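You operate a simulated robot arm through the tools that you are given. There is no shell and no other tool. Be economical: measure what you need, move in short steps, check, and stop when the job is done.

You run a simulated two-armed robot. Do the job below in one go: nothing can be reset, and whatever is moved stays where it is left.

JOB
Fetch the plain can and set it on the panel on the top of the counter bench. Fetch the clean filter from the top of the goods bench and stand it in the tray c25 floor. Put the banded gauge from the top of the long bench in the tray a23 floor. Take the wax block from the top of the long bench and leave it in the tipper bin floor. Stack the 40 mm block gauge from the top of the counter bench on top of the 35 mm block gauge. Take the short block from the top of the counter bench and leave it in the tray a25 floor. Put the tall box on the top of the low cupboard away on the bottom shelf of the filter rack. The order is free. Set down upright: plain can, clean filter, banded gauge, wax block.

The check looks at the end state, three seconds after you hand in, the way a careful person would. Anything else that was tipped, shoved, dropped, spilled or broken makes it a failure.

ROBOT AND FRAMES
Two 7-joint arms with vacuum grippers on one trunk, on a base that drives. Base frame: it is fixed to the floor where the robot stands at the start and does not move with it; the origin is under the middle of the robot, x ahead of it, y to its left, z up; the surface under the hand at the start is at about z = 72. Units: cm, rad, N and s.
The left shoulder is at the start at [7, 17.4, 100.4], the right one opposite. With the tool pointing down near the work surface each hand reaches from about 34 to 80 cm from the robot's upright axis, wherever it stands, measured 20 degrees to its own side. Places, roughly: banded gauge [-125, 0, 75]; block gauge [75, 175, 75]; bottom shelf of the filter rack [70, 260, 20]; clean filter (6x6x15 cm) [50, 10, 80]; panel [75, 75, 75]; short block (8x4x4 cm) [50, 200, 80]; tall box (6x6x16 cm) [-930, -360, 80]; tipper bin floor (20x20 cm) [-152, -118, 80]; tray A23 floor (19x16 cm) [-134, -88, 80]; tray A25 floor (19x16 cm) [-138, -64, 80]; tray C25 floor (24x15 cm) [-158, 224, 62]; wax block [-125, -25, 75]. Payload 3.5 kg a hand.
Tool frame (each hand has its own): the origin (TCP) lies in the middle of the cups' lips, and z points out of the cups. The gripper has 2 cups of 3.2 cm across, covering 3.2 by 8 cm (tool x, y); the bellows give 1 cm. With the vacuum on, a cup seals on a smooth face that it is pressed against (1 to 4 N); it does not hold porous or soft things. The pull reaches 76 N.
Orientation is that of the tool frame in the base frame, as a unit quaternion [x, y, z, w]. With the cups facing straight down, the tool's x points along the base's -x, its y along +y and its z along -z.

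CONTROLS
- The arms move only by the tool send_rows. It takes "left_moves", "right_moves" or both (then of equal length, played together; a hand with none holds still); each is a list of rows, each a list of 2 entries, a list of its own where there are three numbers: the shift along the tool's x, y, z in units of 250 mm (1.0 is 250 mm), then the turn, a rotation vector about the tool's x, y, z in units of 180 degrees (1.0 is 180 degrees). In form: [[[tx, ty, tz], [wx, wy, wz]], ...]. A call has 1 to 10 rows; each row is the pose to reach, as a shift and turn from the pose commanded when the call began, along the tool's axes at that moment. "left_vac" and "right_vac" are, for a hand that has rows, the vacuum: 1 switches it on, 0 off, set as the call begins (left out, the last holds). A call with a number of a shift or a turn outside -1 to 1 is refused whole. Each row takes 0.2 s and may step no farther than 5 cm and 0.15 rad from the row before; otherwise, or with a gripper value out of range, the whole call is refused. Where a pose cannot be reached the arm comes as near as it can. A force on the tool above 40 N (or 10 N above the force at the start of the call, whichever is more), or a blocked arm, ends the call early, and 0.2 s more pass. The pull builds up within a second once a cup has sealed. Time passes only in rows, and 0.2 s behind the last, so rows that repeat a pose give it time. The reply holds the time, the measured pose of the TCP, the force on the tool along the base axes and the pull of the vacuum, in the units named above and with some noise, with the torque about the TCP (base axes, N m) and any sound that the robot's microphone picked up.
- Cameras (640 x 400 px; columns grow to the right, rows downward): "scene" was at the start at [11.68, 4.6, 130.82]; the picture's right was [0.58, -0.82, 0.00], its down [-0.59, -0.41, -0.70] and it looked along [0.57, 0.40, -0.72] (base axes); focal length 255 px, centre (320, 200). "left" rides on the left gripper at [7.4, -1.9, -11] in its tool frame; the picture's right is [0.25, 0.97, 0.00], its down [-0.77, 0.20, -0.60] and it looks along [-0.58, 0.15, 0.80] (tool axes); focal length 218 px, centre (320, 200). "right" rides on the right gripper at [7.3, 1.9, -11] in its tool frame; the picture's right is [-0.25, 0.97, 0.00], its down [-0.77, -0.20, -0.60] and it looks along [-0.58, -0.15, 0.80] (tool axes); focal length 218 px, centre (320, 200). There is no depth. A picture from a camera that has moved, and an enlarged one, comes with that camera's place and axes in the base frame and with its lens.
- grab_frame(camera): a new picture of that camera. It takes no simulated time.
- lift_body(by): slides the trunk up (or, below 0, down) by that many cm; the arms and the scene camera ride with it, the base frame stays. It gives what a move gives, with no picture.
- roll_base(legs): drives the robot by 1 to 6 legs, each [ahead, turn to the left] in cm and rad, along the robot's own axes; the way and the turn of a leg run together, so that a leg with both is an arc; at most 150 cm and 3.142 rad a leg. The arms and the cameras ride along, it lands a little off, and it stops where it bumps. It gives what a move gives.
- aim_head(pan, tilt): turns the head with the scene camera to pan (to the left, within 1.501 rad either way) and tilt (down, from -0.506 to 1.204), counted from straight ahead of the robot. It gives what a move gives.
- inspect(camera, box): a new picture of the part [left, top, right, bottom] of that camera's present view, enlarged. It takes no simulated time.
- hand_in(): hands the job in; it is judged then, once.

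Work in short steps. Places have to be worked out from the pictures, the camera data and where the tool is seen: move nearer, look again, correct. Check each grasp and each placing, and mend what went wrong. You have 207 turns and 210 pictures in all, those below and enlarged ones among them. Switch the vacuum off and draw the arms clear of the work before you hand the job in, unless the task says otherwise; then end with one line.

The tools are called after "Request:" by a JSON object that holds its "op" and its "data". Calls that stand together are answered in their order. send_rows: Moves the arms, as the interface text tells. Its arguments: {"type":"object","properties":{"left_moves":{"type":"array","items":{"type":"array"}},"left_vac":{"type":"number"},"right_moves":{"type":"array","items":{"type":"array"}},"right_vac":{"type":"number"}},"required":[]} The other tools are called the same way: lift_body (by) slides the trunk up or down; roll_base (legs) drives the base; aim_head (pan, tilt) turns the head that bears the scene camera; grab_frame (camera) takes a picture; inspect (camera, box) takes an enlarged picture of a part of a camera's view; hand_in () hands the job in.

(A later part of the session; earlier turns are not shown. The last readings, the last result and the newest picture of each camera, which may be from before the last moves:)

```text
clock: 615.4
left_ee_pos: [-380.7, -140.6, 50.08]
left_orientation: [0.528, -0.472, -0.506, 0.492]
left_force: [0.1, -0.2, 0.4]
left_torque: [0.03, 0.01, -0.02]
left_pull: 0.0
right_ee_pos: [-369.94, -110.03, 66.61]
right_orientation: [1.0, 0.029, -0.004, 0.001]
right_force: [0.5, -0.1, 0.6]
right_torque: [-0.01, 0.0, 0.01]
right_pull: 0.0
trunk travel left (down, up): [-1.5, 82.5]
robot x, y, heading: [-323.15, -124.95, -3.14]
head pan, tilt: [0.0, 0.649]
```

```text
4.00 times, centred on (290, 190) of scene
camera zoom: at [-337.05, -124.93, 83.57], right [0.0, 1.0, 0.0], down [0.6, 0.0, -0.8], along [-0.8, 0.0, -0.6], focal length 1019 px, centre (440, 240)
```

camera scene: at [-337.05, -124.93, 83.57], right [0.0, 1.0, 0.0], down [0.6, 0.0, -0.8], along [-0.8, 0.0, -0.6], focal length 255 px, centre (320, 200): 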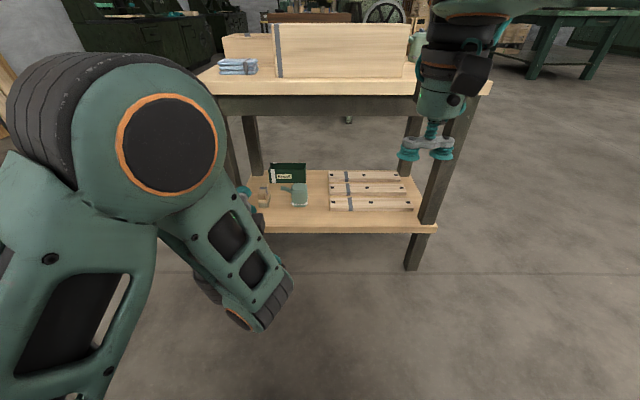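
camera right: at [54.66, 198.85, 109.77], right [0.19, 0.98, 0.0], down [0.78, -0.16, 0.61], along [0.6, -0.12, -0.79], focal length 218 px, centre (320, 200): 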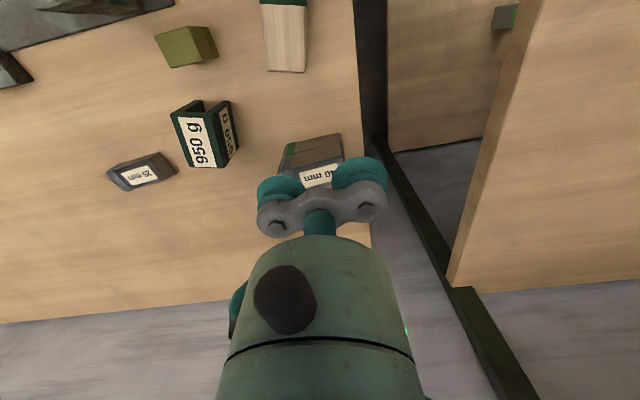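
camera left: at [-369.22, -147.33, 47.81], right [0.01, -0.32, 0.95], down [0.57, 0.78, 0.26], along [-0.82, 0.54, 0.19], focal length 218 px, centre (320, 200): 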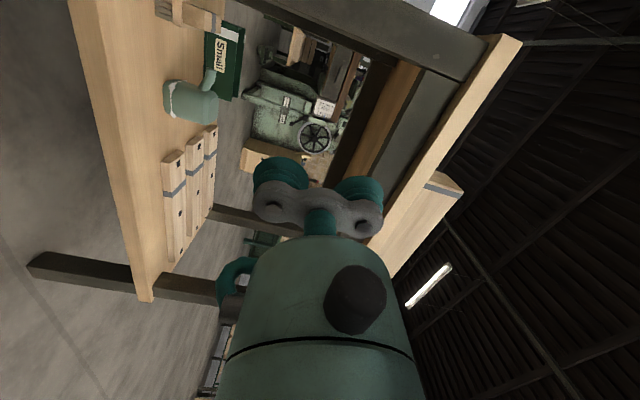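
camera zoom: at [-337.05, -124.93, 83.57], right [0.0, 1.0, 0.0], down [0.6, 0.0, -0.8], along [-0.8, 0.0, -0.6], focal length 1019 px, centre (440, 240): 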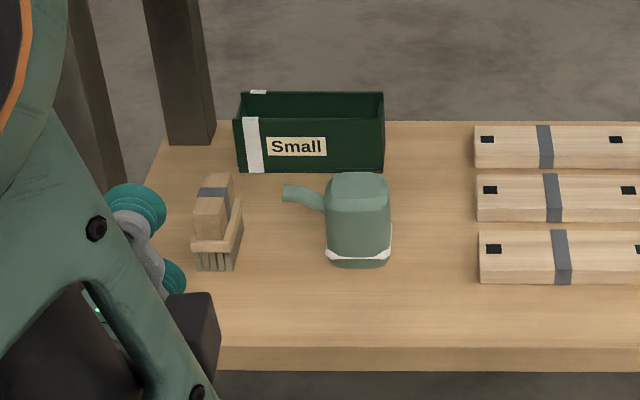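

There is a second can on the bench top near (−444, −90), apparently without the white band. I raise the trunk to view it from above.

Request:
{"op": "lift_body", "data": {"by": 40}}

Request:
{"op": "lift_body", "data": {"by": 25}}

Request:
{"op": "aim_head", "data": {"pan": -0.35, "tilt": 0.6}}

Request:
{"op": "grab_frame", "data": {"camera": "scene"}}

```text
clock: 619.2
left_ee_pos: [-380.63, -140.73, 90.15]
left_orientation: [0.528, -0.473, -0.505, 0.493]
left_force: [0.2, 0.0, -0.7]
left_torque: [-0.03, 0.0, 0.01]
left_pull: 0.3
right_ee_pos: [-369.98, -109.93, 106.62]
right_orientation: [1.0, 0.03, -0.003, 0.001]
right_force: [0.7, 0.0, -0.3]
right_torque: [0.0, 0.02, -0.01]
right_pull: 0.1
trunk travel left (down, up): [-41.5, 42.5]
robot x, y, heading: [-323.8, -124.86, -3.139]
head pan, tilt: [0.0, 0.649]
```

```text
clock: 621.8
left_ee_pos: [-380.61, -140.72, 115.08]
left_orientation: [0.528, -0.473, -0.504, 0.493]
left_force: [0.8, 0.0, 0.2]
left_torque: [0.0, 0.01, 0.0]
left_pull: 0.1
right_ee_pos: [-369.99, -109.96, 131.57]
right_orientation: [1.0, 0.03, -0.003, 0.0]
right_force: [-0.6, -0.3, -0.2]
right_torque: [0.01, -0.01, -0.02]
right_pull: 0.1
trunk travel left (down, up): [-66.5, 17.5]
robot x, y, heading: [-323.02, -125.03, -3.143]
head pan, tilt: [0.0, 0.649]
```

```text
clock: 622.6
left_ee_pos: [-380.68, -140.7, 115.07]
left_orientation: [0.528, -0.472, -0.505, 0.493]
left_force: [-0.4, 0.2, 0.5]
left_torque: [-0.05, -0.01, -0.02]
left_pull: 0.1
right_ee_pos: [-370.03, -109.98, 131.63]
right_orientation: [1.0, 0.03, -0.004, 0.001]
right_force: [-0.6, 0.9, 0.3]
right_torque: [-0.03, -0.01, -0.01]
right_pull: 0.0
trunk travel left (down, up): [-66.5, 17.5]
robot x, y, heading: [-323.15, -125.09, -3.139]
head pan, tilt: [-0.351, 0.6]
```

```text
39 pictures are left
camera scene: at [-336.67, -121.9, 148.99], right [0.34, 0.94, 0.0], down [0.53, -0.19, -0.82], along [-0.78, 0.28, -0.57], focal length 255 px, centre (320, 200)
```

scene: 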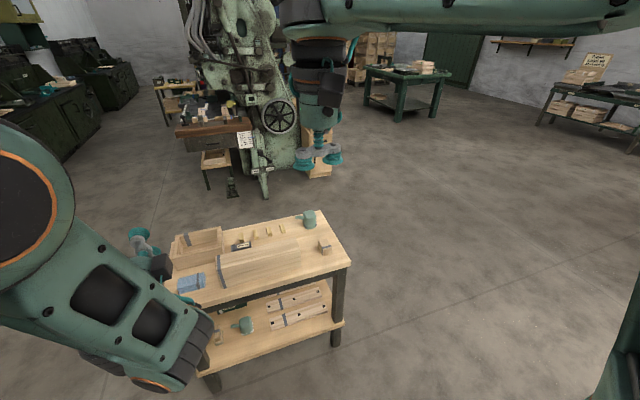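

Request:
{"op": "inspect", "data": {"camera": "scene", "box": [210, 190, 370, 320]}}

```text
3.08 times, centred on (290, 255) of scene
camera zoom: at [-336.67, -121.9, 148.99], right [0.34, 0.94, 0.0], down [0.53, -0.19, -0.82], along [-0.78, 0.28, -0.57], focal length 784 px, centre (412, 31)
```

zoom: 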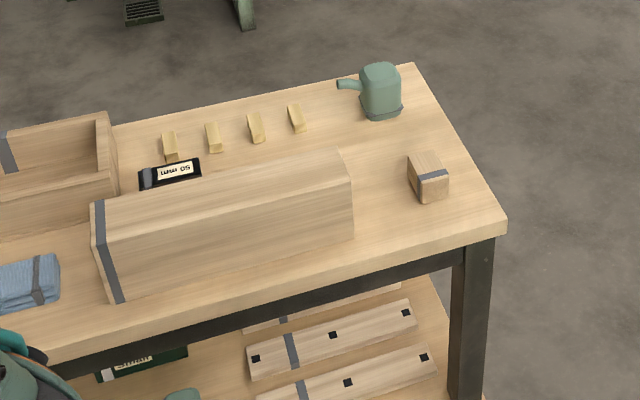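

By the naming (banded vs plain), both cans here carry bands, as does the Wax jug; the "Oil" spouted can on the goods bench's lower shelf carries none, so that is the plain can, at about (47.5, −0.5, 25). I drive back there round the south side.

Request:
{"op": "roll_base", "data": {"legs": [[0, 2.315], [122, 0], [0, 0.826], [150, 0], [42, 0], [0, 1.571]]}}

Request:
{"op": "roll_base", "data": {"legs": [[150, 0], [51, 0], [0, -1.571]]}}

Request:
{"op": "aim_head", "data": {"pan": 0.0, "tilt": 0.65}}

Request:
{"op": "grab_frame", "data": {"camera": "scene"}}

```text
clock: 649.5
left_ee_pos: [-64.99, -156.81, 115.18]
left_orientation: [-0.044, 0.707, 0.706, 0.005]
left_force: [1.0, 0.1, 0.1]
left_torque: [0.0, -0.03, 0.02]
left_pull: 0.1
right_ee_pos: [-33.94, -167.16, 131.66]
right_orientation: [0.732, -0.681, -0.004, -0.002]
right_force: [0.0, 1.0, -0.2]
right_torque: [0.02, -0.02, 0.05]
right_pull: 0.1
trunk travel left (down, up): [-66.5, 17.5]
robot x, y, heading: [-48.59, -214.02, 1.583]
head pan, tilt: [-0.351, 0.6]
```

```text
clock: 663.5
left_ee_pos: [4.84, 4.29, 115.09]
left_orientation: [0.471, 0.528, 0.495, 0.505]
left_force: [-0.9, 0.0, -0.4]
left_torque: [0.0, 0.02, 0.01]
left_pull: 0.0
right_ee_pos: [-5.75, -26.64, 131.6]
right_orientation: [-0.031, 1.0, 0.002, 0.005]
right_force: [0.7, -0.4, 0.4]
right_torque: [-0.01, 0.0, 0.0]
right_pull: 0.1
trunk travel left (down, up): [-66.5, 17.5]
robot x, y, heading: [-52.33, -11.81, 0.0]
head pan, tilt: [-0.351, 0.6]
```

```text
clock: 664.3
left_ee_pos: [4.81, 4.27, 115.24]
left_orientation: [0.471, 0.529, 0.494, 0.505]
left_force: [-0.3, -0.2, 0.4]
left_torque: [0.0, 0.01, 0.0]
left_pull: 0.0
right_ee_pos: [-5.83, -26.56, 131.66]
right_orientation: [-0.032, 0.999, 0.002, 0.004]
right_force: [-0.1, -0.2, -0.2]
right_torque: [0.04, 0.0, 0.01]
right_pull: 0.1
trunk travel left (down, up): [-66.5, 17.5]
robot x, y, heading: [-52.42, -11.63, 0.003]
head pan, tilt: [0.0, 0.649]
```

```text
37 pictures are left
camera scene: at [-38.56, -11.89, 148.56], right [0.0, -1.0, 0.0], down [-0.6, 0.0, -0.8], along [0.8, 0.0, -0.6], focal length 255 px, centre (320, 200)
```

scene: 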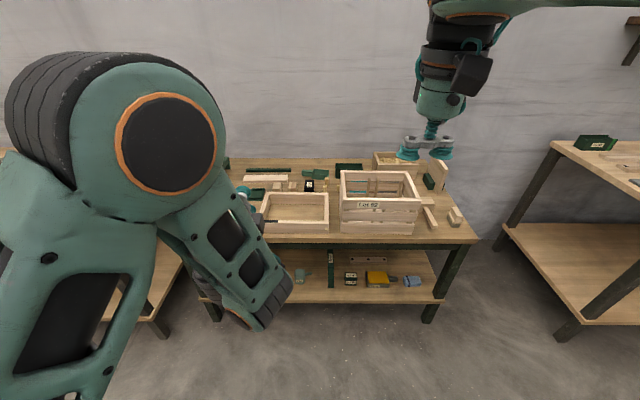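

I zoom on the can here.

Request:
{"op": "inspect", "data": {"camera": "scene", "box": [275, 240, 435, 310]}}

```text
4.00 times, centred on (355, 275) of scene
camera zoom: at [-38.56, -11.89, 148.56], right [0.0, -1.0, 0.0], down [-0.6, 0.0, -0.8], along [0.8, 0.0, -0.6], focal length 1019 px, centre (180, -100)
```

zoom: 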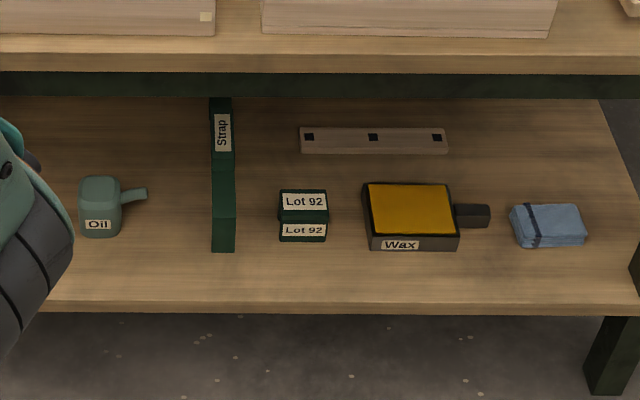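

It bears no band: the plain can, at (47.8, −0.65). I lower the trunk, drive nearer and line the left hand up with its front face.

Request:
{"op": "lift_body", "data": {"by": -40}}

Request:
{"op": "lift_body", "data": {"by": -26}}

Request:
{"op": "roll_base", "data": {"legs": [[22, 0]]}}

Request:
{"op": "send_rows", "data": {"left_moves": [[[-0.05, -0.12, 0.02], [0, 0, 0]], [[-0.1, -0.25, 0.04], [0, 0, 0]], [[-0.15, -0.38, 0.06], [0, 0, 0]], [[-0.2, -0.5, 0.1], [0, 0, 0]], [[-0.2, -0.6, 0.2], [0, 0, 0]], [[-0.2, -0.66, 0.3], [0, 0, 0]]]}}

Request:
{"op": "grab_frame", "data": {"camera": "left"}}

Request:
{"op": "grab_frame", "data": {"camera": "scene"}}

```text
clock: 668.1
left_ee_pos: [4.85, 4.24, 75.2]
left_orientation: [0.472, 0.529, 0.494, 0.504]
left_force: [-0.1, 0.3, -0.3]
left_torque: [0.01, 0.01, -0.01]
left_pull: 0.0
right_ee_pos: [-5.68, -26.55, 91.67]
right_orientation: [-0.032, 0.999, 0.001, 0.005]
right_force: [0.2, -0.1, -0.1]
right_torque: [0.01, 0.03, 0.02]
right_pull: 0.0
trunk travel left (down, up): [-26.5, 57.5]
robot x, y, heading: [-52.23, -12.09, 0.006]
head pan, tilt: [0.0, 0.649]
```

```text
clock: 670.8
left_ee_pos: [4.86, 4.24, 49.12]
left_orientation: [0.472, 0.529, 0.493, 0.504]
left_force: [0.3, -0.4, -0.4]
left_torque: [0.04, -0.03, -0.03]
left_pull: 0.2
right_ee_pos: [-5.72, -26.64, 65.55]
right_orientation: [-0.031, 1.0, 0.0, 0.004]
right_force: [0.4, -0.3, 0.2]
right_torque: [0.02, 0.0, 0.03]
right_pull: 0.0
trunk travel left (down, up): [-0.5, 83.5]
robot x, y, heading: [-52.47, -11.85, 0.005]
head pan, tilt: [0.0, 0.649]
```

```text
clock: 672.5
left_ee_pos: [26.97, 4.37, 49.07]
left_orientation: [0.472, 0.529, 0.493, 0.504]
left_force: [1.2, 0.0, -0.2]
left_torque: [0.01, -0.01, -0.04]
left_pull: 0.1
right_ee_pos: [16.46, -26.49, 65.62]
right_orientation: [-0.031, 1.0, 0.002, 0.004]
right_force: [1.2, -0.4, 0.1]
right_torque: [0.03, -0.01, -0.02]
right_pull: 0.1
trunk travel left (down, up): [-0.5, 83.5]
robot x, y, heading: [-30.22, -11.7, 0.009]
head pan, tilt: [0.0, 0.649]
```

```text
clock: 673.9
left_ee_pos: [34.92, -1.38, 32.85]
left_orientation: [0.473, 0.529, 0.492, 0.504]
left_force: [0.5, 0.3, -0.9]
left_torque: [0.0, 0.03, 0.04]
left_pull: 0.0
left hand out of reach, approached as far as the arm can: row 1, 2, 3, 4, 5
right_ee_pos: [16.34, -26.57, 65.7]
right_orientation: [-0.032, 0.999, 0.001, 0.004]
right_force: [0.1, 0.8, -0.4]
right_torque: [0.04, 0.0, -0.01]
right_pull: 0.1
trunk travel left (down, up): [-0.5, 83.5]
robot x, y, heading: [-29.86, -12.16, 0.002]
head pan, tilt: [0.0, 0.649]
```

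```text
35 pictures are left
camera left: at [23.65, 5.47, 30.7], right [-0.01, 0.32, 0.95], down [-0.57, -0.78, 0.26], along [0.82, -0.54, 0.19], focal length 218 px, centre (320, 200)
```

left: 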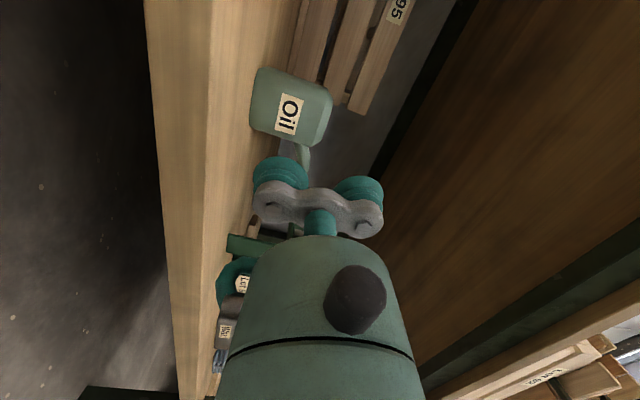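

```text
34 pictures are left
camera scene: at [-16.41, -11.78, 82.56], right [0.0, -1.0, 0.0], down [-0.6, 0.0, -0.8], along [0.8, 0.0, -0.6], focal length 255 px, centre (320, 200)
```

scene: 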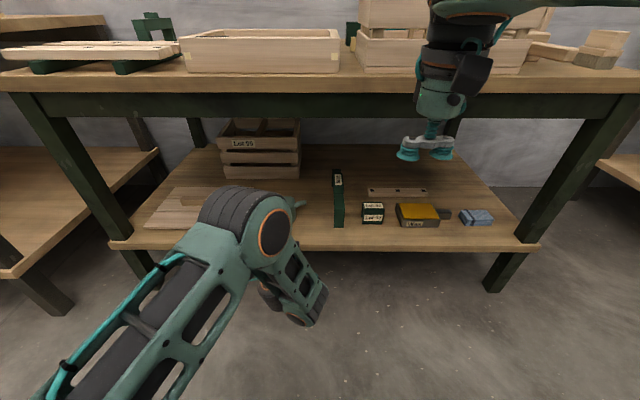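

The can's front face is at x≈46, y≈−0.4, centre z≈29.4. I align so the lower cup sits on it and advance with the vacuum on.

Request:
{"op": "send_rows", "data": {"left_moves": [[[0.024, -0.03, 0.1], [0, 0, 0]], [[0.048, -0.055, 0.22], [0, 0, 0]], [[0.048, -0.055, 0.32], [0, 0, 0]], [[0.048, -0.055, 0.38], [0, 0, 0]], [[0.048, -0.055, 0.405], [0, 0, 0]], [[0.048, -0.055, 0.425], [0, 0, 0]], [[0.048, -0.055, 0.44], [0, 0, 0]], [[0.048, -0.055, 0.455], [0, 0, 0]], [[0.048, -0.055, 0.465], [0, 0, 0]]], "left_vac": 1}}

Request:
{"op": "inspect", "data": {"camera": "left", "box": [220, 50, 420, 220]}}

```text
clock: 675.9
left_ee_pos: [46.31, 0.3, 31.42]
left_orientation: [0.472, 0.528, 0.493, 0.505]
left_force: [-0.2, -1.4, -0.1]
left_torque: [-0.01, 0.61, -0.07]
left_pull: 37.9
right_ee_pos: [16.46, -26.52, 65.67]
right_orientation: [-0.031, 0.999, 0.002, 0.004]
right_force: [-0.9, -0.1, -0.2]
right_torque: [0.03, -0.01, 0.03]
right_pull: 0.1
trunk travel left (down, up): [-0.5, 83.5]
robot x, y, heading: [-30.45, -11.49, 0.007]
head pan, tilt: [0.0, 0.649]
```

```text
2.35 times, centred on (320, 135) of left
camera zoom: at [34.98, 7.1, 29.16], right [-0.01, 0.32, 0.95], down [-0.57, -0.78, 0.26], along [0.82, -0.53, 0.19], focal length 514 px, centre (320, 353)
```

zoom: 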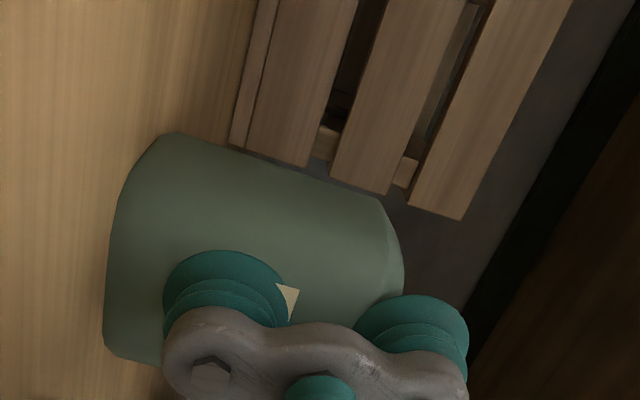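

Sealed on the lower cup. I lift 4 cm and back the base out.

Request:
{"op": "send_rows", "data": {"left_moves": [[[0, 0.02, 0], [0, 0, 0]], [[0, 0.06, 0], [0, 0, 0]], [[0, 0.12, 0], [0, 0, 0]], [[0, 0.16, 0], [0, 0, 0]], [[0, 0.16, 0], [0, 0, 0]]]}}

Request:
{"op": "roll_base", "data": {"legs": [[-24, 0]]}}

Request:
{"op": "grab_frame", "data": {"camera": "left"}}

```text
clock: 677.1
left_ee_pos: [46.33, 0.45, 35.51]
left_orientation: [0.472, 0.529, 0.493, 0.504]
left_force: [-0.3, -0.1, -0.8]
left_torque: [0.0, 0.59, -0.02]
left_pull: 37.6
right_ee_pos: [16.46, -26.47, 65.58]
right_orientation: [-0.032, 0.999, 0.002, 0.004]
right_force: [0.1, -0.7, -0.8]
right_torque: [0.03, 0.0, -0.01]
right_pull: 0.2
trunk travel left (down, up): [-0.5, 83.5]
robot x, y, heading: [-30.41, -11.75, 0.007]
head pan, tilt: [0.0, 0.649]
```

```text
clock: 678.8
left_ee_pos: [22.31, 0.38, 35.44]
left_orientation: [0.472, 0.528, 0.493, 0.505]
left_force: [0.6, -0.7, -1.6]
left_torque: [0.0, 0.58, -0.05]
left_pull: 37.2
right_ee_pos: [-7.5, -26.68, 65.59]
right_orientation: [-0.031, 1.0, 0.0, 0.004]
right_force: [-0.1, -0.5, 0.0]
right_torque: [0.01, 0.01, 0.02]
right_pull: 0.0
trunk travel left (down, up): [-0.5, 83.5]
robot x, y, heading: [-53.84, -12.07, 0.003]
head pan, tilt: [0.0, 0.649]
```

```text
32 pictures are left
camera left: at [11.18, 7.16, 33.14], right [-0.01, 0.32, 0.95], down [-0.57, -0.78, 0.26], along [0.82, -0.54, 0.19], focal length 218 px, centre (320, 200)
```

left: 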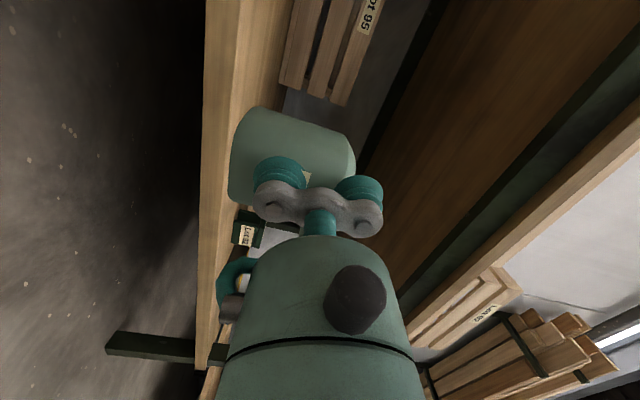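

The can hangs well. Knobs in front of the panel forbid a forward set-down, so I'll hand the can over in the air to the right hand (from above). I raise the trunk and bring the left hand to centre.

Request:
{"op": "lift_body", "data": {"by": 40}}

Request:
{"op": "lift_body", "data": {"by": 15}}

Request:
{"op": "send_rows", "data": {"left_moves": [[[-0.05, 0, -0.1], [0, 0, 0]], [[-0.1, 0, -0.2], [0, 0, 0]], [[-0.15, 0, -0.3], [0, 0, 0]], [[-0.18, 0, -0.4], [0, 0, 0]], [[-0.18, 0, -0.45], [0, 0, 0]]], "right_moves": [[[-0.04, 0.1, 0.0], [0, 0, 0.004]], [[-0.08, 0.2, 0], [0, 0, 0.008]], [[-0.12, 0.3, 0], [0, 0, 0.012]], [[-0.16, 0.4, 0], [0, 0, 0.016]], [[-0.2, 0.5, 0], [0, 0, 0.02]]]}}

Request:
{"op": "aim_head", "data": {"pan": 0.0, "tilt": 0.75}}

Request:
{"op": "grab_frame", "data": {"camera": "scene"}}

Request:
{"op": "grab_frame", "data": {"camera": "right"}}

```text
clock: 682.7
left_ee_pos: [22.34, 0.32, 75.34]
left_orientation: [0.471, 0.529, 0.493, 0.505]
left_force: [-0.5, 0.6, -2.0]
left_torque: [-0.02, 0.58, -0.02]
left_pull: 37.4
right_ee_pos: [-7.47, -26.63, 105.73]
right_orientation: [-0.031, 1.0, 0.001, 0.003]
right_force: [-0.3, 1.1, -0.2]
right_torque: [-0.02, -0.02, -0.02]
right_pull: 0.2
trunk travel left (down, up): [-40.5, 43.5]
robot x, y, heading: [-53.78, -11.83, 0.005]
head pan, tilt: [0.0, 0.649]
```

```text
clock: 684.4
left_ee_pos: [22.41, 0.26, 90.33]
left_orientation: [0.472, 0.528, 0.493, 0.505]
left_force: [-0.2, -0.6, -0.9]
left_torque: [-0.01, 0.58, -0.06]
left_pull: 37.8
right_ee_pos: [-7.49, -26.57, 120.57]
right_orientation: [-0.031, 1.0, 0.002, 0.003]
right_force: [0.5, 0.0, 0.3]
right_torque: [-0.01, 0.01, 0.03]
right_pull: 0.0
trunk travel left (down, up): [-55.5, 28.5]
robot x, y, heading: [-54.03, -11.96, -0.001]
head pan, tilt: [0.0, 0.649]
```

```text
clock: 685.6
left_ee_pos: [11.47, -4.58, 90.82]
left_orientation: [0.471, 0.529, 0.494, 0.505]
left_force: [-0.7, -0.1, -1.8]
left_torque: [-0.01, 0.59, -0.05]
left_pull: 37.9
right_ee_pos: [-3.2, -13.82, 120.52]
right_orientation: [0.0, 1.0, 0.0, 0.004]
right_force: [0.1, -0.2, -0.2]
right_torque: [-0.02, 0.02, -0.04]
right_pull: 0.1
trunk travel left (down, up): [-55.5, 28.5]
robot x, y, heading: [-53.87, -11.85, 0.001]
head pan, tilt: [0.0, 0.649]
```

```text
clock: 686.3
left_ee_pos: [11.46, -4.51, 90.82]
left_orientation: [0.471, 0.529, 0.493, 0.505]
left_force: [0.4, -0.1, -1.2]
left_torque: [-0.03, 0.59, -0.04]
left_pull: 37.8
right_ee_pos: [-3.23, -14.01, 120.57]
right_orientation: [0.001, 1.0, 0.001, 0.004]
right_force: [-0.4, -0.5, 0.1]
right_torque: [0.02, -0.04, 0.01]
right_pull: 0.1
trunk travel left (down, up): [-55.5, 28.5]
robot x, y, heading: [-54.07, -12.06, 0.001]
head pan, tilt: [0.0, 0.75]
```

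```text
31 pictures are left
camera scene: at [-40.69, -11.91, 136.7], right [0.0, -1.0, 0.0], down [-0.68, 0.0, -0.73], along [0.73, 0.0, -0.68], focal length 255 px, centre (320, 200)
```

scene: 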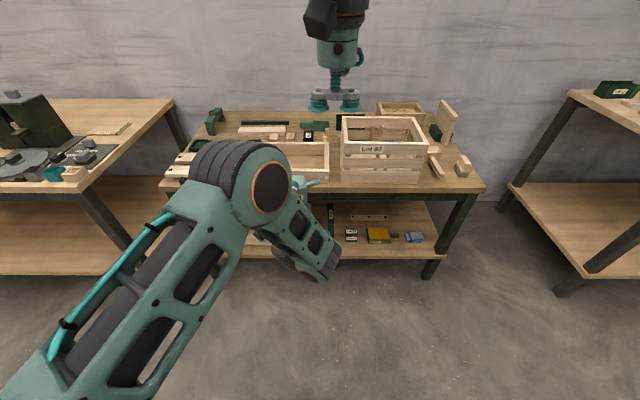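

```text
30 pictures are left
camera right: at [-10.67, -11.93, 131.84], right [0.25, 0.97, 0.0], down [0.77, -0.2, 0.61], along [0.59, -0.15, -0.79], focal length 218 px, centre (320, 200)
```

right: 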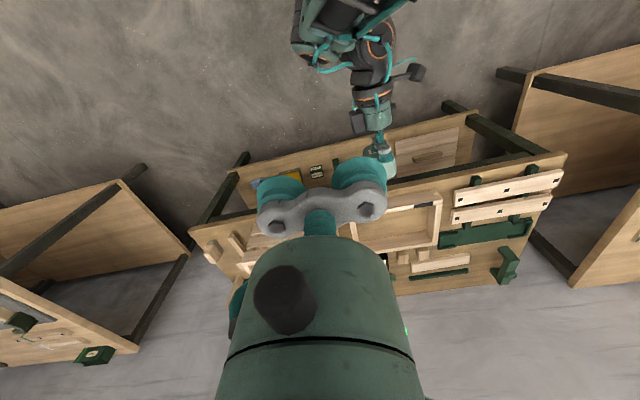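

I bring the right hand over the can (about (14.3, −4.7)), at z≈112, and look.

Request:
{"op": "send_rows", "data": {"right_moves": [[[-0.14, 0.09, 0.06], [0, 0, 0]], [[-0.28, 0.18, 0.12], [0, 0, 0]], [[-0.42, 0.28, 0.2], [0, 0, 0]], [[-0.56, 0.37, 0.27], [0, 0, 0]], [[-0.7, 0.468, 0.34], [0, 0, 0]], [[-0.7, 0.468, 0.34], [0, 0, 0]]]}}

Request:
{"op": "grab_frame", "data": {"camera": "right"}}

Request:
{"op": "inspect", "data": {"camera": "scene", "box": [250, 90, 390, 210]}}

```text
clock: 687.7
left_ee_pos: [11.56, -4.56, 90.71]
left_orientation: [0.472, 0.529, 0.494, 0.504]
left_force: [-1.0, -0.5, -1.0]
left_torque: [-0.01, 0.55, -0.03]
left_pull: 37.3
right_ee_pos: [10.64, -7.31, 112.82]
right_orientation: [0.001, 1.0, -0.001, 0.004]
right_force: [0.1, -0.2, -0.2]
right_torque: [0.02, 0.0, 0.01]
right_pull: 0.1
right hand out of reach, approached as far as the arm can: row 4, 5, 6
trunk travel left (down, up): [-55.5, 28.5]
robot x, y, heading: [-54.34, -11.95, 0.002]
head pan, tilt: [0.0, 0.75]
```

```text
29 pictures are left
camera right: at [3.16, -5.27, 124.1], right [0.26, 0.97, 0.0], down [0.77, -0.2, 0.61], along [0.59, -0.16, -0.79], focal length 218 px, centre (320, 200)
```

right: 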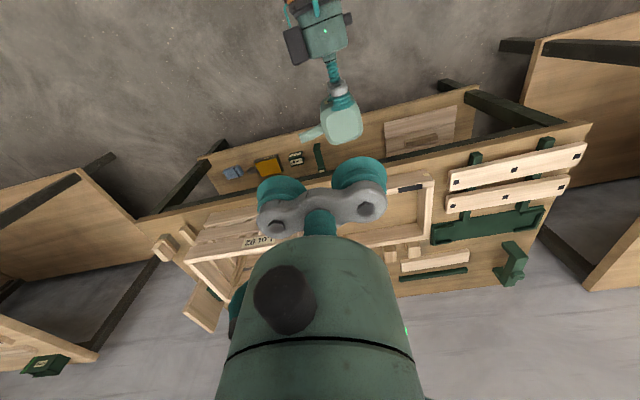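

```text
3.33 times, centred on (320, 150) of scene
camera zoom: at [-40.6, -11.77, 136.69], right [0.0, -1.0, 0.0], down [-0.68, 0.0, -0.73], along [0.73, 0.0, -0.68], focal length 849 px, centre (320, 367)
```

zoom: 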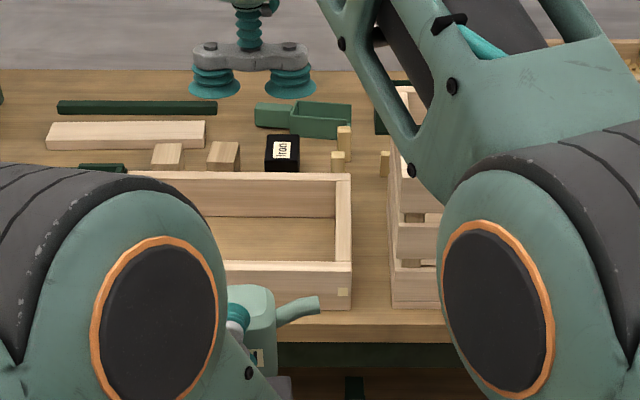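

The right arm needs the can a little nearer. I draw the left hand back 6 cm and 3 cm to the right.

Request:
{"op": "send_rows", "data": {"left_moves": [[[-0.03, 0, -0.06], [0, 0, 0]], [[-0.06, 0, -0.12], [0, 0, 0]], [[-0.09, 0, -0.18], [0, 0, 0]], [[-0.12, 0, -0.24], [0, 0, 0]], [[-0.12, 0, -0.24], [0, 0, 0]]], "right_moves": [[[0.02, 0, 0.02], [0, 0, 0]], [[0.04, 0, 0.04], [0, 0, 0]], [[0.06, 0, 0.08], [0, 0, 0]], [[0.08, 0, 0.12], [0, 0, 0]], [[0.1, 0.06, 0.16], [0, 0, 0]]]}}

Request:
{"op": "inspect", "data": {"camera": "right", "box": [220, 50, 460, 220]}}

```text
clock: 688.9
left_ee_pos: [10.26, -7.12, 92.38]
left_orientation: [0.474, 0.529, 0.491, 0.505]
left_force: [0.3, 0.2, 0.1]
left_torque: [0.01, 0.57, -0.06]
left_pull: 37.9
left hand out of reach, approached as far as the arm can: row 1, 2, 3, 4, 5
right_ee_pos: [7.74, -5.71, 109.02]
right_orientation: [0.001, 1.0, 0.001, 0.004]
right_force: [-0.2, 0.1, -0.1]
right_torque: [0.0, -0.01, 0.03]
right_pull: 0.0
right hand out of reach, approached as far as the arm can: row 1, 2
trunk travel left (down, up): [-55.5, 28.5]
robot x, y, heading: [-53.96, -11.86, 0.002]
head pan, tilt: [0.0, 0.75]
```

```text
2.35 times, centred on (340, 135) of right
camera zoom: at [0.37, -3.73, 120.18], right [0.26, 0.97, 0.0], down [0.77, -0.2, 0.61], along [0.59, -0.15, -0.79], focal length 514 px, centre (273, 353)
```

zoom: 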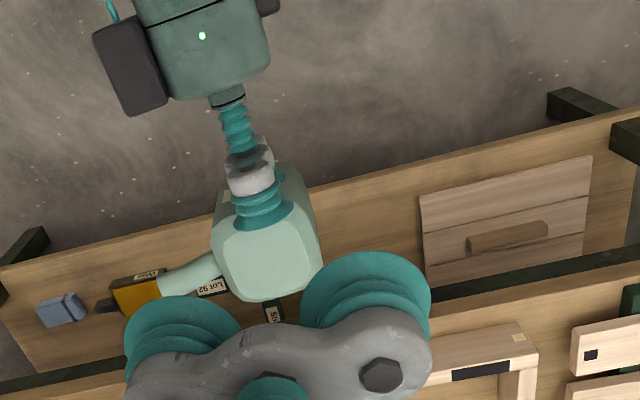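

The can top is at about (13.2, −7.3, 94.6). I bring the right hand's +y cup over it at z≈98.

Request:
{"op": "send_rows", "data": {"right_moves": [[[-0.07, -0.08, 0.06], [0, 0, 0]], [[-0.15, -0.16, 0.14], [0, 0, 0]], [[-0.22, -0.16, 0.26], [0, 0, 0]], [[-0.22, -0.16, 0.38], [0, 0, 0]], [[-0.22, -0.16, 0.42], [0, 0, 0]], [[-0.22, -0.16, 0.42], [0, 0, 0]]]}}

Request:
{"op": "inspect", "data": {"camera": "right", "box": [220, 90, 460, 260]}}

Request:
{"op": "inspect", "data": {"camera": "scene", "box": [250, 90, 390, 210]}}

```text
clock: 690.3
left_ee_pos: [10.34, -7.21, 92.28]
left_orientation: [0.474, 0.529, 0.492, 0.504]
left_force: [-0.1, -0.2, -1.6]
left_torque: [0.0, 0.6, -0.02]
left_pull: 38.2
right_ee_pos: [13.34, -9.62, 98.48]
right_orientation: [0.0, 1.0, 0.0, 0.004]
right_force: [1.4, -0.7, -1.1]
right_torque: [-0.01, 0.01, -0.04]
right_pull: 0.0
trunk travel left (down, up): [-55.5, 28.5]
robot x, y, heading: [-54.01, -12.03, 0.005]
head pan, tilt: [0.0, 0.75]
```

```text
2.35 times, centred on (340, 175) of right
camera zoom: at [6.02, -7.76, 109.68], right [0.25, 0.97, 0.0], down [0.77, -0.2, 0.61], along [0.59, -0.15, -0.79], focal length 514 px, centre (273, 259)
```

zoom: 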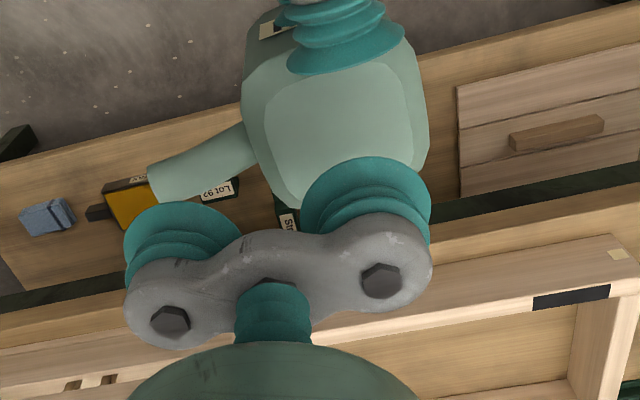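

```text
3.33 times, centred on (320, 150) of scene
camera zoom: at [-40.7, -11.89, 136.7], right [0.0, -1.0, 0.0], down [-0.68, 0.0, -0.73], along [0.73, 0.0, -0.68], focal length 849 px, centre (320, 367)
```

zoom: 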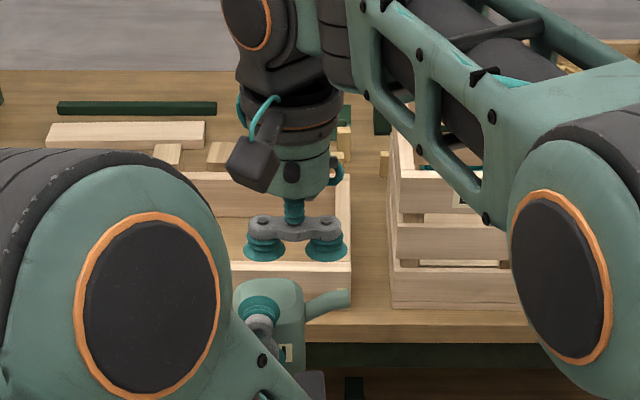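

The spout tip is nearly as high as the top, so I use the other cup: shift the right hand +4.75 cm in y so its free cup is on the far side from the spout.

Request:
{"op": "send_rows", "data": {"right_moves": [[[0.008, 0.06, -0.02], [0, 0, 0]], [[0.016, 0.13, -0.02], [0, 0, 0]], [[0.016, 0.19, 0], [0, 0, 0]], [[0.016, 0.19, 0.03], [0, 0, 0]], [[0.016, 0.19, 0.03], [0, 0, 0]]]}}

Request:
{"op": "inspect", "data": {"camera": "right", "box": [200, 80, 440, 250]}}

```text
clock: 691.5
left_ee_pos: [10.45, -7.15, 92.27]
left_orientation: [0.473, 0.529, 0.492, 0.505]
left_force: [0.4, -0.2, -0.9]
left_torque: [0.0, 0.6, -0.05]
left_pull: 37.6
right_ee_pos: [12.99, -4.97, 97.82]
right_orientation: [0.001, 1.0, 0.001, 0.004]
right_force: [-1.0, 0.3, 0.4]
right_torque: [0.01, -0.01, 0.01]
right_pull: 0.1
trunk travel left (down, up): [-55.5, 28.5]
robot x, y, heading: [-53.97, -11.98, -0.0]
head pan, tilt: [0.0, 0.75]
```

```text
2.35 times, centred on (320, 165) of right
camera zoom: at [5.69, -3.02, 108.99], right [0.25, 0.97, 0.0], down [0.77, -0.2, 0.61], along [0.59, -0.15, -0.79], focal length 514 px, centre (320, 282)
```

zoom: 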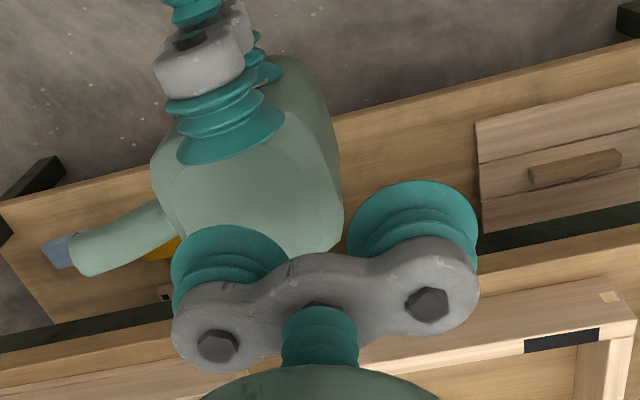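

Fine-tune by (−0.5, +0.5) and lower gently with the vacuum on.

Request:
{"op": "send_rows", "data": {"right_moves": [[[0.02, 0.02, 0.04], [0, 0, 0]], [[0.02, 0.02, 0.08], [0, 0, 0]], [[0.02, 0.02, 0.1], [0, 0, 0]], [[0.02, 0.02, 0.11], [0, 0, 0]], [[0.02, 0.02, 0.12], [0, 0, 0]], [[0.02, 0.02, 0.128], [0, 0, 0]], [[0.02, 0.02, 0.134], [0, 0, 0]], [[0.02, 0.02, 0.14], [0, 0, 0]], [[0.02, 0.02, 0.14], [0, 0, 0]]], "right_vac": 1}}

```text
clock: 693.5
left_ee_pos: [10.32, -7.07, 92.26]
left_orientation: [0.473, 0.528, 0.492, 0.505]
left_force: [3.0, 3.0, -2.8]
left_torque: [-0.12, 0.3, -0.04]
left_pull: 37.8
right_ee_pos: [12.68, -4.52, 94.32]
right_orientation: [0.001, 1.0, 0.001, 0.003]
right_force: [4.1, -3.3, 1.4]
right_torque: [0.03, 0.09, 0.16]
right_pull: 0.0
trunk travel left (down, up): [-55.5, 28.5]
robot x, y, heading: [-54.09, -11.68, 0.006]
head pan, tilt: [0.0, 0.75]
```

Touching but not sealed; I press slightly more.

Request:
{"op": "send_rows", "data": {"right_moves": [[[0, 0, 0.008], [0, 0, 0]], [[0, 0, 0.016], [0, 0, 0]], [[0, 0, 0.024], [0, 0, 0]], [[0, 0, 0.03], [0, 0, 0]], [[0, 0, 0.03], [0, 0, 0]], [[0, 0, 0.03], [0, 0, 0]]]}}

Request:
{"op": "inspect", "data": {"camera": "scene", "box": [270, 140, 350, 210]}}

Request:
{"op": "inspect", "data": {"camera": "left", "box": [220, 50, 440, 220]}}

```text
clock: 694.9
left_ee_pos: [10.35, -7.1, 92.33]
left_orientation: [0.473, 0.529, 0.493, 0.504]
left_force: [6.3, -1.2, -5.1]
left_torque: [-0.01, 0.43, -0.02]
left_pull: 37.3
right_ee_pos: [12.7, -4.47, 93.47]
right_orientation: [0.0, 1.0, 0.001, 0.003]
right_force: [-0.1, -0.3, 0.1]
right_torque: [0.02, 0.02, 0.0]
right_pull: 0.1
trunk travel left (down, up): [-55.5, 28.5]
robot x, y, heading: [-53.78, -11.7, 0.0]
head pan, tilt: [0.0, 0.75]
```

```text
5.71 times, centred on (310, 175) of scene
camera zoom: at [-40.67, -11.88, 136.7], right [0.0, -1.0, 0.0], down [-0.68, 0.0, -0.73], along [0.73, 0.0, -0.68], focal length 1455 px, centre (377, 343)
```

zoom: 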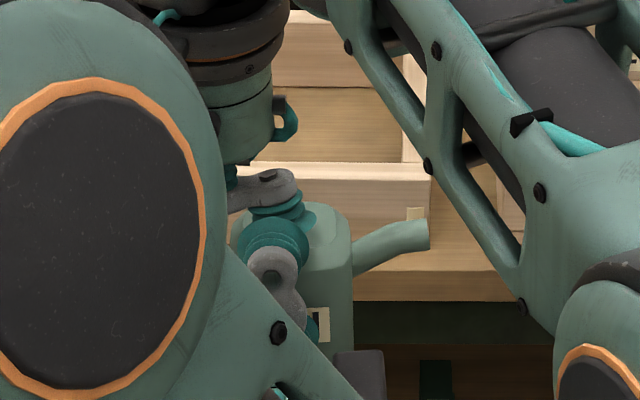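

```text
2.35 times, centred on (330, 135) of left
camera zoom: at [-0.89, -0.23, 90.04], right [-0.01, 0.32, 0.95], down [-0.57, -0.78, 0.26], along [0.82, -0.54, 0.19], focal length 514 px, centre (296, 353)
```

zoom: 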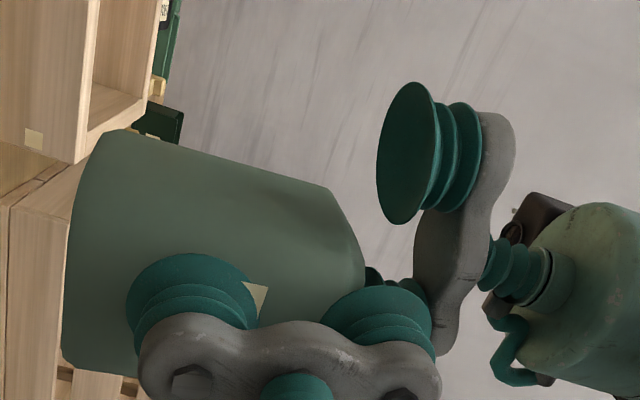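

The right cup was brushing the left's free upper cup. I raise, shift +1.0 x and −0.8 y, and lower further.

Request:
{"op": "send_rows", "data": {"right_moves": [[[0, 0, -0.06], [0, 0, 0]], [[-0.02, -0.016, -0.08], [0, 0, 0]], [[-0.04, -0.032, -0.08], [0, 0, 0]], [[-0.04, -0.032, -0.03], [0, 0, 0]], [[-0.04, -0.032, 0.0], [0, 0, 0]], [[-0.04, -0.032, 0.015], [0, 0, 0]], [[-0.04, -0.032, 0.03], [0, 0, 0]], [[-0.04, -0.032, 0.042], [0, 0, 0]], [[-0.04, -0.032, 0.05], [0, 0, 0]], [[-0.04, -0.032, 0.05], [0, 0, 0]]]}}

```text
clock: 697.1
left_ee_pos: [10.37, -7.28, 92.23]
left_orientation: [0.473, 0.529, 0.491, 0.504]
left_force: [1.2, 1.0, -5.1]
left_torque: [-0.03, 0.76, -0.08]
left_pull: 37.5
right_ee_pos: [13.62, -5.39, 92.33]
right_orientation: [0.0, 1.0, 0.001, 0.004]
right_force: [2.1, 0.1, 4.1]
right_torque: [-0.03, 0.0, 0.02]
right_pull: 0.2
trunk travel left (down, up): [-55.5, 28.5]
robot x, y, heading: [-54.13, -11.87, 0.006]
head pan, tilt: [0.0, 0.75]
```

4 N contact but no seal. I look from the right and left cameras.

Request:
{"op": "inspect", "data": {"camera": "left", "box": [220, 50, 440, 220]}}

Request:
{"op": "inspect", "data": {"camera": "right", "box": [200, 80, 440, 250]}}

```text
2.35 times, centred on (330, 135) of left
camera zoom: at [-0.91, -0.23, 90.03], right [-0.01, 0.32, 0.95], down [-0.57, -0.78, 0.26], along [0.82, -0.54, 0.19], focal length 514 px, centre (296, 353)
```

zoom: 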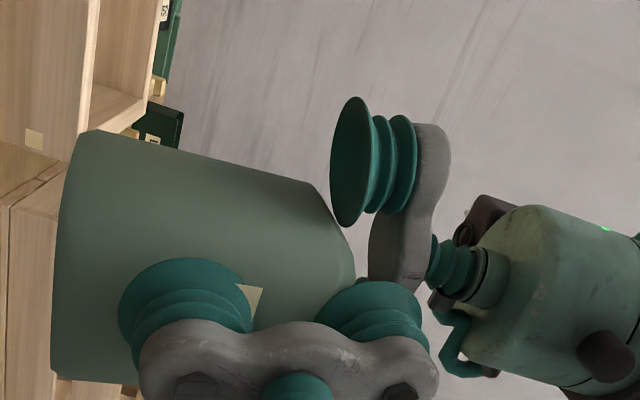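

```text
2.35 times, centred on (320, 165) of right
camera zoom: at [6.21, -3.37, 103.45], right [0.25, 0.97, 0.0], down [0.77, -0.2, 0.61], along [0.59, -0.15, -0.79], focal length 514 px, centre (320, 282)
```

zoom: 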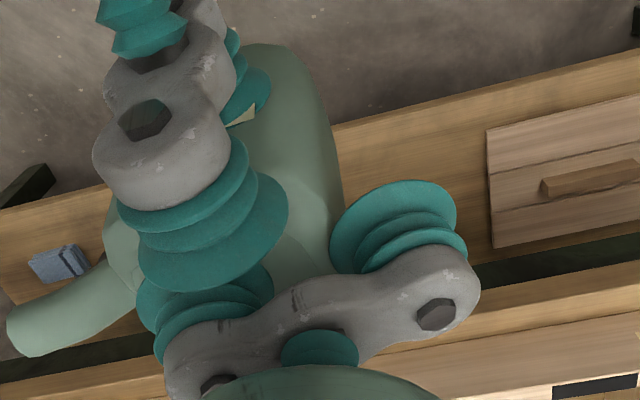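

Estimating again from the grip geometry, the top centre is (12.85, −7.95). I lift 1 cm, shift −0.75 in x, −0.15 in y, and press again.

Request:
{"op": "send_rows", "data": {"right_moves": [[[0, 0, -0.06], [0, 0, 0]], [[0.03, -0.006, -0.08], [0, 0, 0]], [[0.03, -0.006, -0.05], [0, 0, 0]], [[0.03, -0.006, -0.02], [0, 0, 0]], [[0.03, -0.006, 0.0], [0, 0, 0]], [[0.03, -0.006, 0.008], [0, 0, 0]], [[0.03, -0.006, 0.016], [0, 0, 0]], [[0.03, -0.006, 0.024], [0, 0, 0]], [[0.03, -0.006, 0.024], [0, 0, 0]]]}}

```text
clock: 699.1
left_ee_pos: [10.24, -7.06, 92.26]
left_orientation: [0.474, 0.53, 0.492, 0.503]
left_force: [3.6, -3.6, -16.1]
left_torque: [-0.11, 0.9, -0.08]
left_pull: 37.8
right_ee_pos: [12.82, -5.5, 91.73]
right_orientation: [0.001, 1.0, 0.001, 0.004]
right_force: [0.5, 4.0, 14.6]
right_torque: [-0.21, 0.02, -0.01]
right_pull: 0.0
trunk travel left (down, up): [-55.5, 28.5]
robot x, y, heading: [-54.1, -11.75, 0.005]
head pan, tilt: [0.0, 0.75]
```

The can's top is too rounded to seal. New plan: keep the left side grip and set it on the panel with the tool coming in obliquely from the right (heading ≈40°), clear of the knobs. I withdraw the right hand.

Request:
{"op": "send_rows", "data": {"right_moves": [[[0, 0, -0.1], [0, 0, 0]], [[0, -0.05, -0.25], [0, 0, 0]], [[0.1, -0.15, -0.4], [0, 0, 0]], [[0.2, -0.28, -0.5], [0, 0, 0]], [[0.3, -0.42, -0.6], [0, 0, 0]], [[0.42, -0.55, -0.7], [0, 0, 0]], [[0.54, -0.68, -0.78], [0, 0, 0]], [[0.66, -0.8, -0.85], [0, 0, 0]]], "right_vac": 0}}

Request:
{"op": "lift_body", "data": {"by": 20}}

Request:
{"op": "inspect", "data": {"camera": "left", "box": [200, 50, 440, 230]}}

```text
refused: row 3 steps farther than a row can; nothing moved
```

```text
clock: 701.3
left_ee_pos: [10.33, -7.07, 112.23]
left_orientation: [0.474, 0.529, 0.491, 0.504]
left_force: [2.7, -4.3, -17.4]
left_torque: [-0.08, 0.92, -0.11]
left_pull: 38.1
right_ee_pos: [12.84, -5.51, 111.57]
right_orientation: [0.001, 1.0, 0.001, 0.005]
right_force: [1.8, 3.6, 14.6]
right_torque: [-0.12, 0.07, 0.02]
right_pull: 0.0
trunk travel left (down, up): [-75.5, 8.5]
robot x, y, heading: [-54.07, -11.79, 0.004]
head pan, tilt: [0.0, 0.75]
```

```text
2.22 times, centred on (320, 140) of left
camera zoom: at [-0.88, -0.23, 110.02], right [-0.01, 0.32, 0.95], down [-0.57, -0.78, 0.26], along [0.82, -0.54, 0.19], focal length 485 px, centre (320, 333)
```

zoom: 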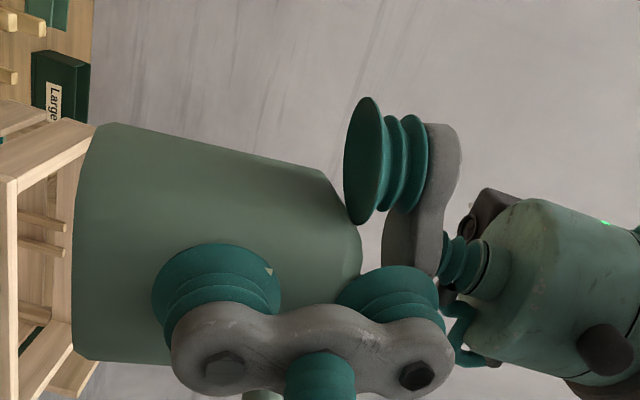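

I retract the right hand in smaller steps.

Request:
{"op": "send_rows", "data": {"right_moves": [[[0, 0, -0.1], [0, 0, 0]], [[0, -0.05, -0.25], [0, 0, 0]], [[0.08, -0.13, -0.36], [0, 0, 0]], [[0.18, -0.25, -0.42], [0, 0, 0]], [[0.28, -0.38, -0.48], [0, 0, 0]], [[0.38, -0.51, -0.54], [0, 0, 0]], [[0.48, -0.64, -0.58], [0, 0, 0]], [[0.58, -0.76, -0.6], [0, 0, 0]]], "right_vac": 0}}

Request:
{"op": "grab_frame", "data": {"camera": "scene"}}

```text
clock: 703.1
left_ee_pos: [10.16, -7.17, 112.37]
left_orientation: [0.473, 0.528, 0.493, 0.504]
left_force: [0.1, 0.2, -1.2]
left_torque: [0.01, 0.71, -0.08]
left_pull: 37.8
right_ee_pos: [-1.89, -24.53, 126.42]
right_orientation: [0.0, 1.0, 0.002, 0.005]
right_force: [-0.6, -0.3, -0.1]
right_torque: [0.02, 0.0, 0.02]
right_pull: 0.0
trunk travel left (down, up): [-75.5, 8.5]
robot x, y, heading: [-54.11, -11.84, 0.006]
head pan, tilt: [0.0, 0.75]
```

```text
18 pictures are left
camera scene: at [-40.88, -12.04, 156.72], right [0.0, -1.0, 0.0], down [-0.68, 0.0, -0.73], along [0.73, 0.0, -0.68], focal length 255 px, centre (320, 200)
```

scene: 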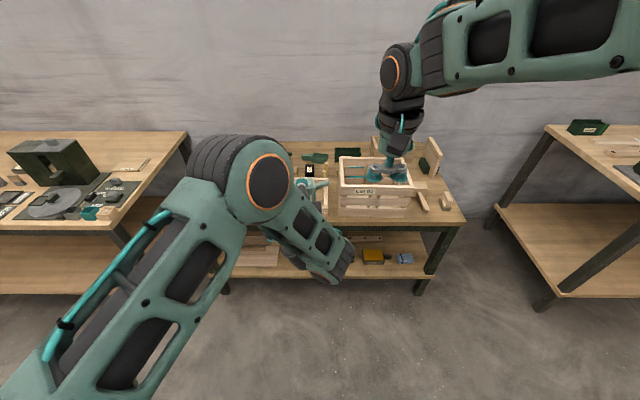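

I drive to (−3.5, 39.5) with heading 0.35 so the left hand can reach the panel obliquely.

Request:
{"op": "roll_base", "data": {"legs": [[0, 0.786], [72, 0], [0, -0.44]]}}

Request:
{"op": "send_rows", "data": {"left_moves": [[[0.05, 0, 0.02], [0, 0.02, 0]], [[0.1, 0, 0.04], [0, 0.045, 0]], [[0.16, 0, 0.06], [0, 0.07, 0]], [[0.22, 0, 0.08], [0, 0.09, 0]], [[0.28, 0, 0.1], [0, 0.11, 0]], [[0.28, 0, 0.1], [0, 0.11, 0]]]}}

```text
clock: 710.3
left_ee_pos: [56.69, 63.83, 112.28]
left_orientation: [0.38, 0.599, 0.568, 0.416]
left_force: [-0.3, 0.3, -1.9]
left_torque: [-0.19, 0.67, -0.05]
left_pull: 37.7
right_ee_pos: [50.67, 43.59, 126.42]
right_orientation: [-0.163, 0.987, 0.001, 0.003]
right_force: [0.4, -0.7, 0.5]
right_torque: [0.04, 0.0, 0.0]
right_pull: 0.0
trunk travel left (down, up): [-75.5, 8.5]
robot x, y, heading: [-3.02, 38.81, 0.331]
head pan, tilt: [0.0, 0.75]
```

```text
clock: 711.7
left_ee_pos: [56.7, 71.5, 112.01]
left_orientation: [0.278, 0.664, 0.623, 0.307]
left_force: [-0.8, -1.1, -1.3]
left_torque: [-0.47, 0.56, -0.02]
left_pull: 37.4
left hand out of reach, approached as far as the arm can: row 2, 3, 4, 5, 6
right_ee_pos: [50.68, 43.38, 126.43]
right_orientation: [-0.163, 0.987, 0.002, 0.004]
right_force: [-0.6, 0.0, -0.5]
right_torque: [0.02, 0.02, 0.01]
right_pull: 0.1
trunk travel left (down, up): [-75.5, 8.5]
robot x, y, heading: [-2.44, 38.43, 0.334]
head pan, tilt: [0.0, 0.75]
```

Tool heading is now ≈41°. I extend over the panel at this height.

Request:
{"op": "send_rows", "data": {"left_moves": [[[0.04, 0, 0.15], [0, 0, 0]], [[0.08, 0, 0.31], [0, 0, 0]], [[0.12, 0, 0.47], [0, 0, 0]], [[0.142, 0, 0.624], [0, 0, 0]], [[0.142, 0, 0.624], [0, 0, 0]]]}}

Request:
{"op": "lift_body", "data": {"by": -15}}

Request:
{"op": "aim_head", "data": {"pan": 0.35, "tilt": 0.65}}

Request:
{"op": "grab_frame", "data": {"camera": "scene"}}

Request:
{"op": "grab_frame", "data": {"camera": "left"}}

```text
clock: 712.9
left_ee_pos: [66.06, 84.34, 111.23]
left_orientation: [0.277, 0.662, 0.625, 0.308]
left_force: [-0.3, -0.9, -1.1]
left_torque: [-0.46, 0.56, -0.07]
left_pull: 37.8
right_ee_pos: [50.72, 43.43, 126.37]
right_orientation: [-0.163, 0.987, 0.001, 0.004]
right_force: [0.5, 0.3, 0.5]
right_torque: [-0.01, 0.03, -0.01]
right_pull: 0.0
trunk travel left (down, up): [-75.5, 8.5]
robot x, y, heading: [-2.56, 38.76, 0.331]
head pan, tilt: [0.0, 0.75]
```

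```text
clock: 714.7
left_ee_pos: [66.09, 84.39, 96.29]
left_orientation: [0.276, 0.662, 0.625, 0.308]
left_force: [0.6, 0.2, -0.6]
left_torque: [-0.46, 0.56, -0.08]
left_pull: 37.5
right_ee_pos: [50.67, 43.5, 111.47]
right_orientation: [-0.164, 0.986, 0.001, 0.004]
right_force: [-0.6, 0.4, -0.7]
right_torque: [0.01, 0.0, -0.01]
right_pull: 0.0
trunk travel left (down, up): [-60.5, 23.5]
robot x, y, heading: [-3.13, 38.45, 0.331]
head pan, tilt: [0.0, 0.75]
```

```text
clock: 715.5
left_ee_pos: [66.0, 84.44, 96.23]
left_orientation: [0.277, 0.662, 0.625, 0.308]
left_force: [-0.1, 0.0, -1.2]
left_torque: [-0.44, 0.59, -0.05]
left_pull: 38.1
right_ee_pos: [50.79, 43.53, 111.33]
right_orientation: [-0.164, 0.986, 0.002, 0.004]
right_force: [0.2, 0.3, -0.4]
right_torque: [0.02, 0.01, -0.02]
right_pull: 0.0
trunk travel left (down, up): [-60.5, 23.5]
robot x, y, heading: [-3.09, 38.56, 0.333]
head pan, tilt: [0.351, 0.649]
```

```text
17 pictures are left
camera scene: at [8.74, 45.53, 142.56], right [0.63, -0.78, 0.0], down [-0.47, -0.38, -0.8], along [0.62, 0.5, -0.6], focal length 255 px, centre (320, 200)
```

scene: 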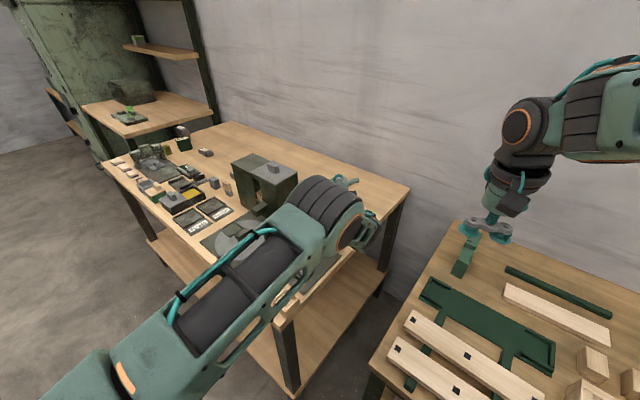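

```text
16 pictures are left
camera left: at [53.08, 82.64, 94.25], right [-0.18, 0.25, 0.95], down [0.05, -0.96, 0.27], along [0.98, 0.09, 0.16], focal length 218 px, centre (320, 200)
```

left: 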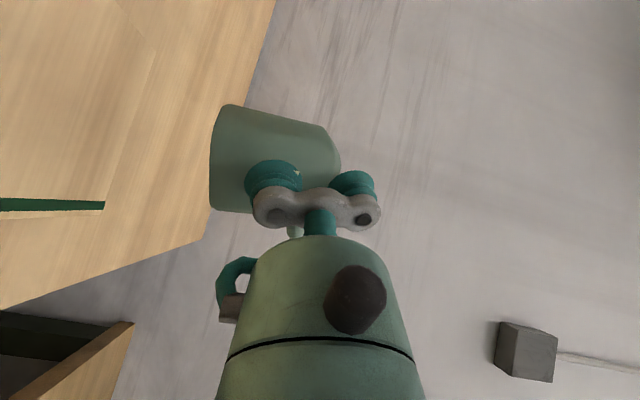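

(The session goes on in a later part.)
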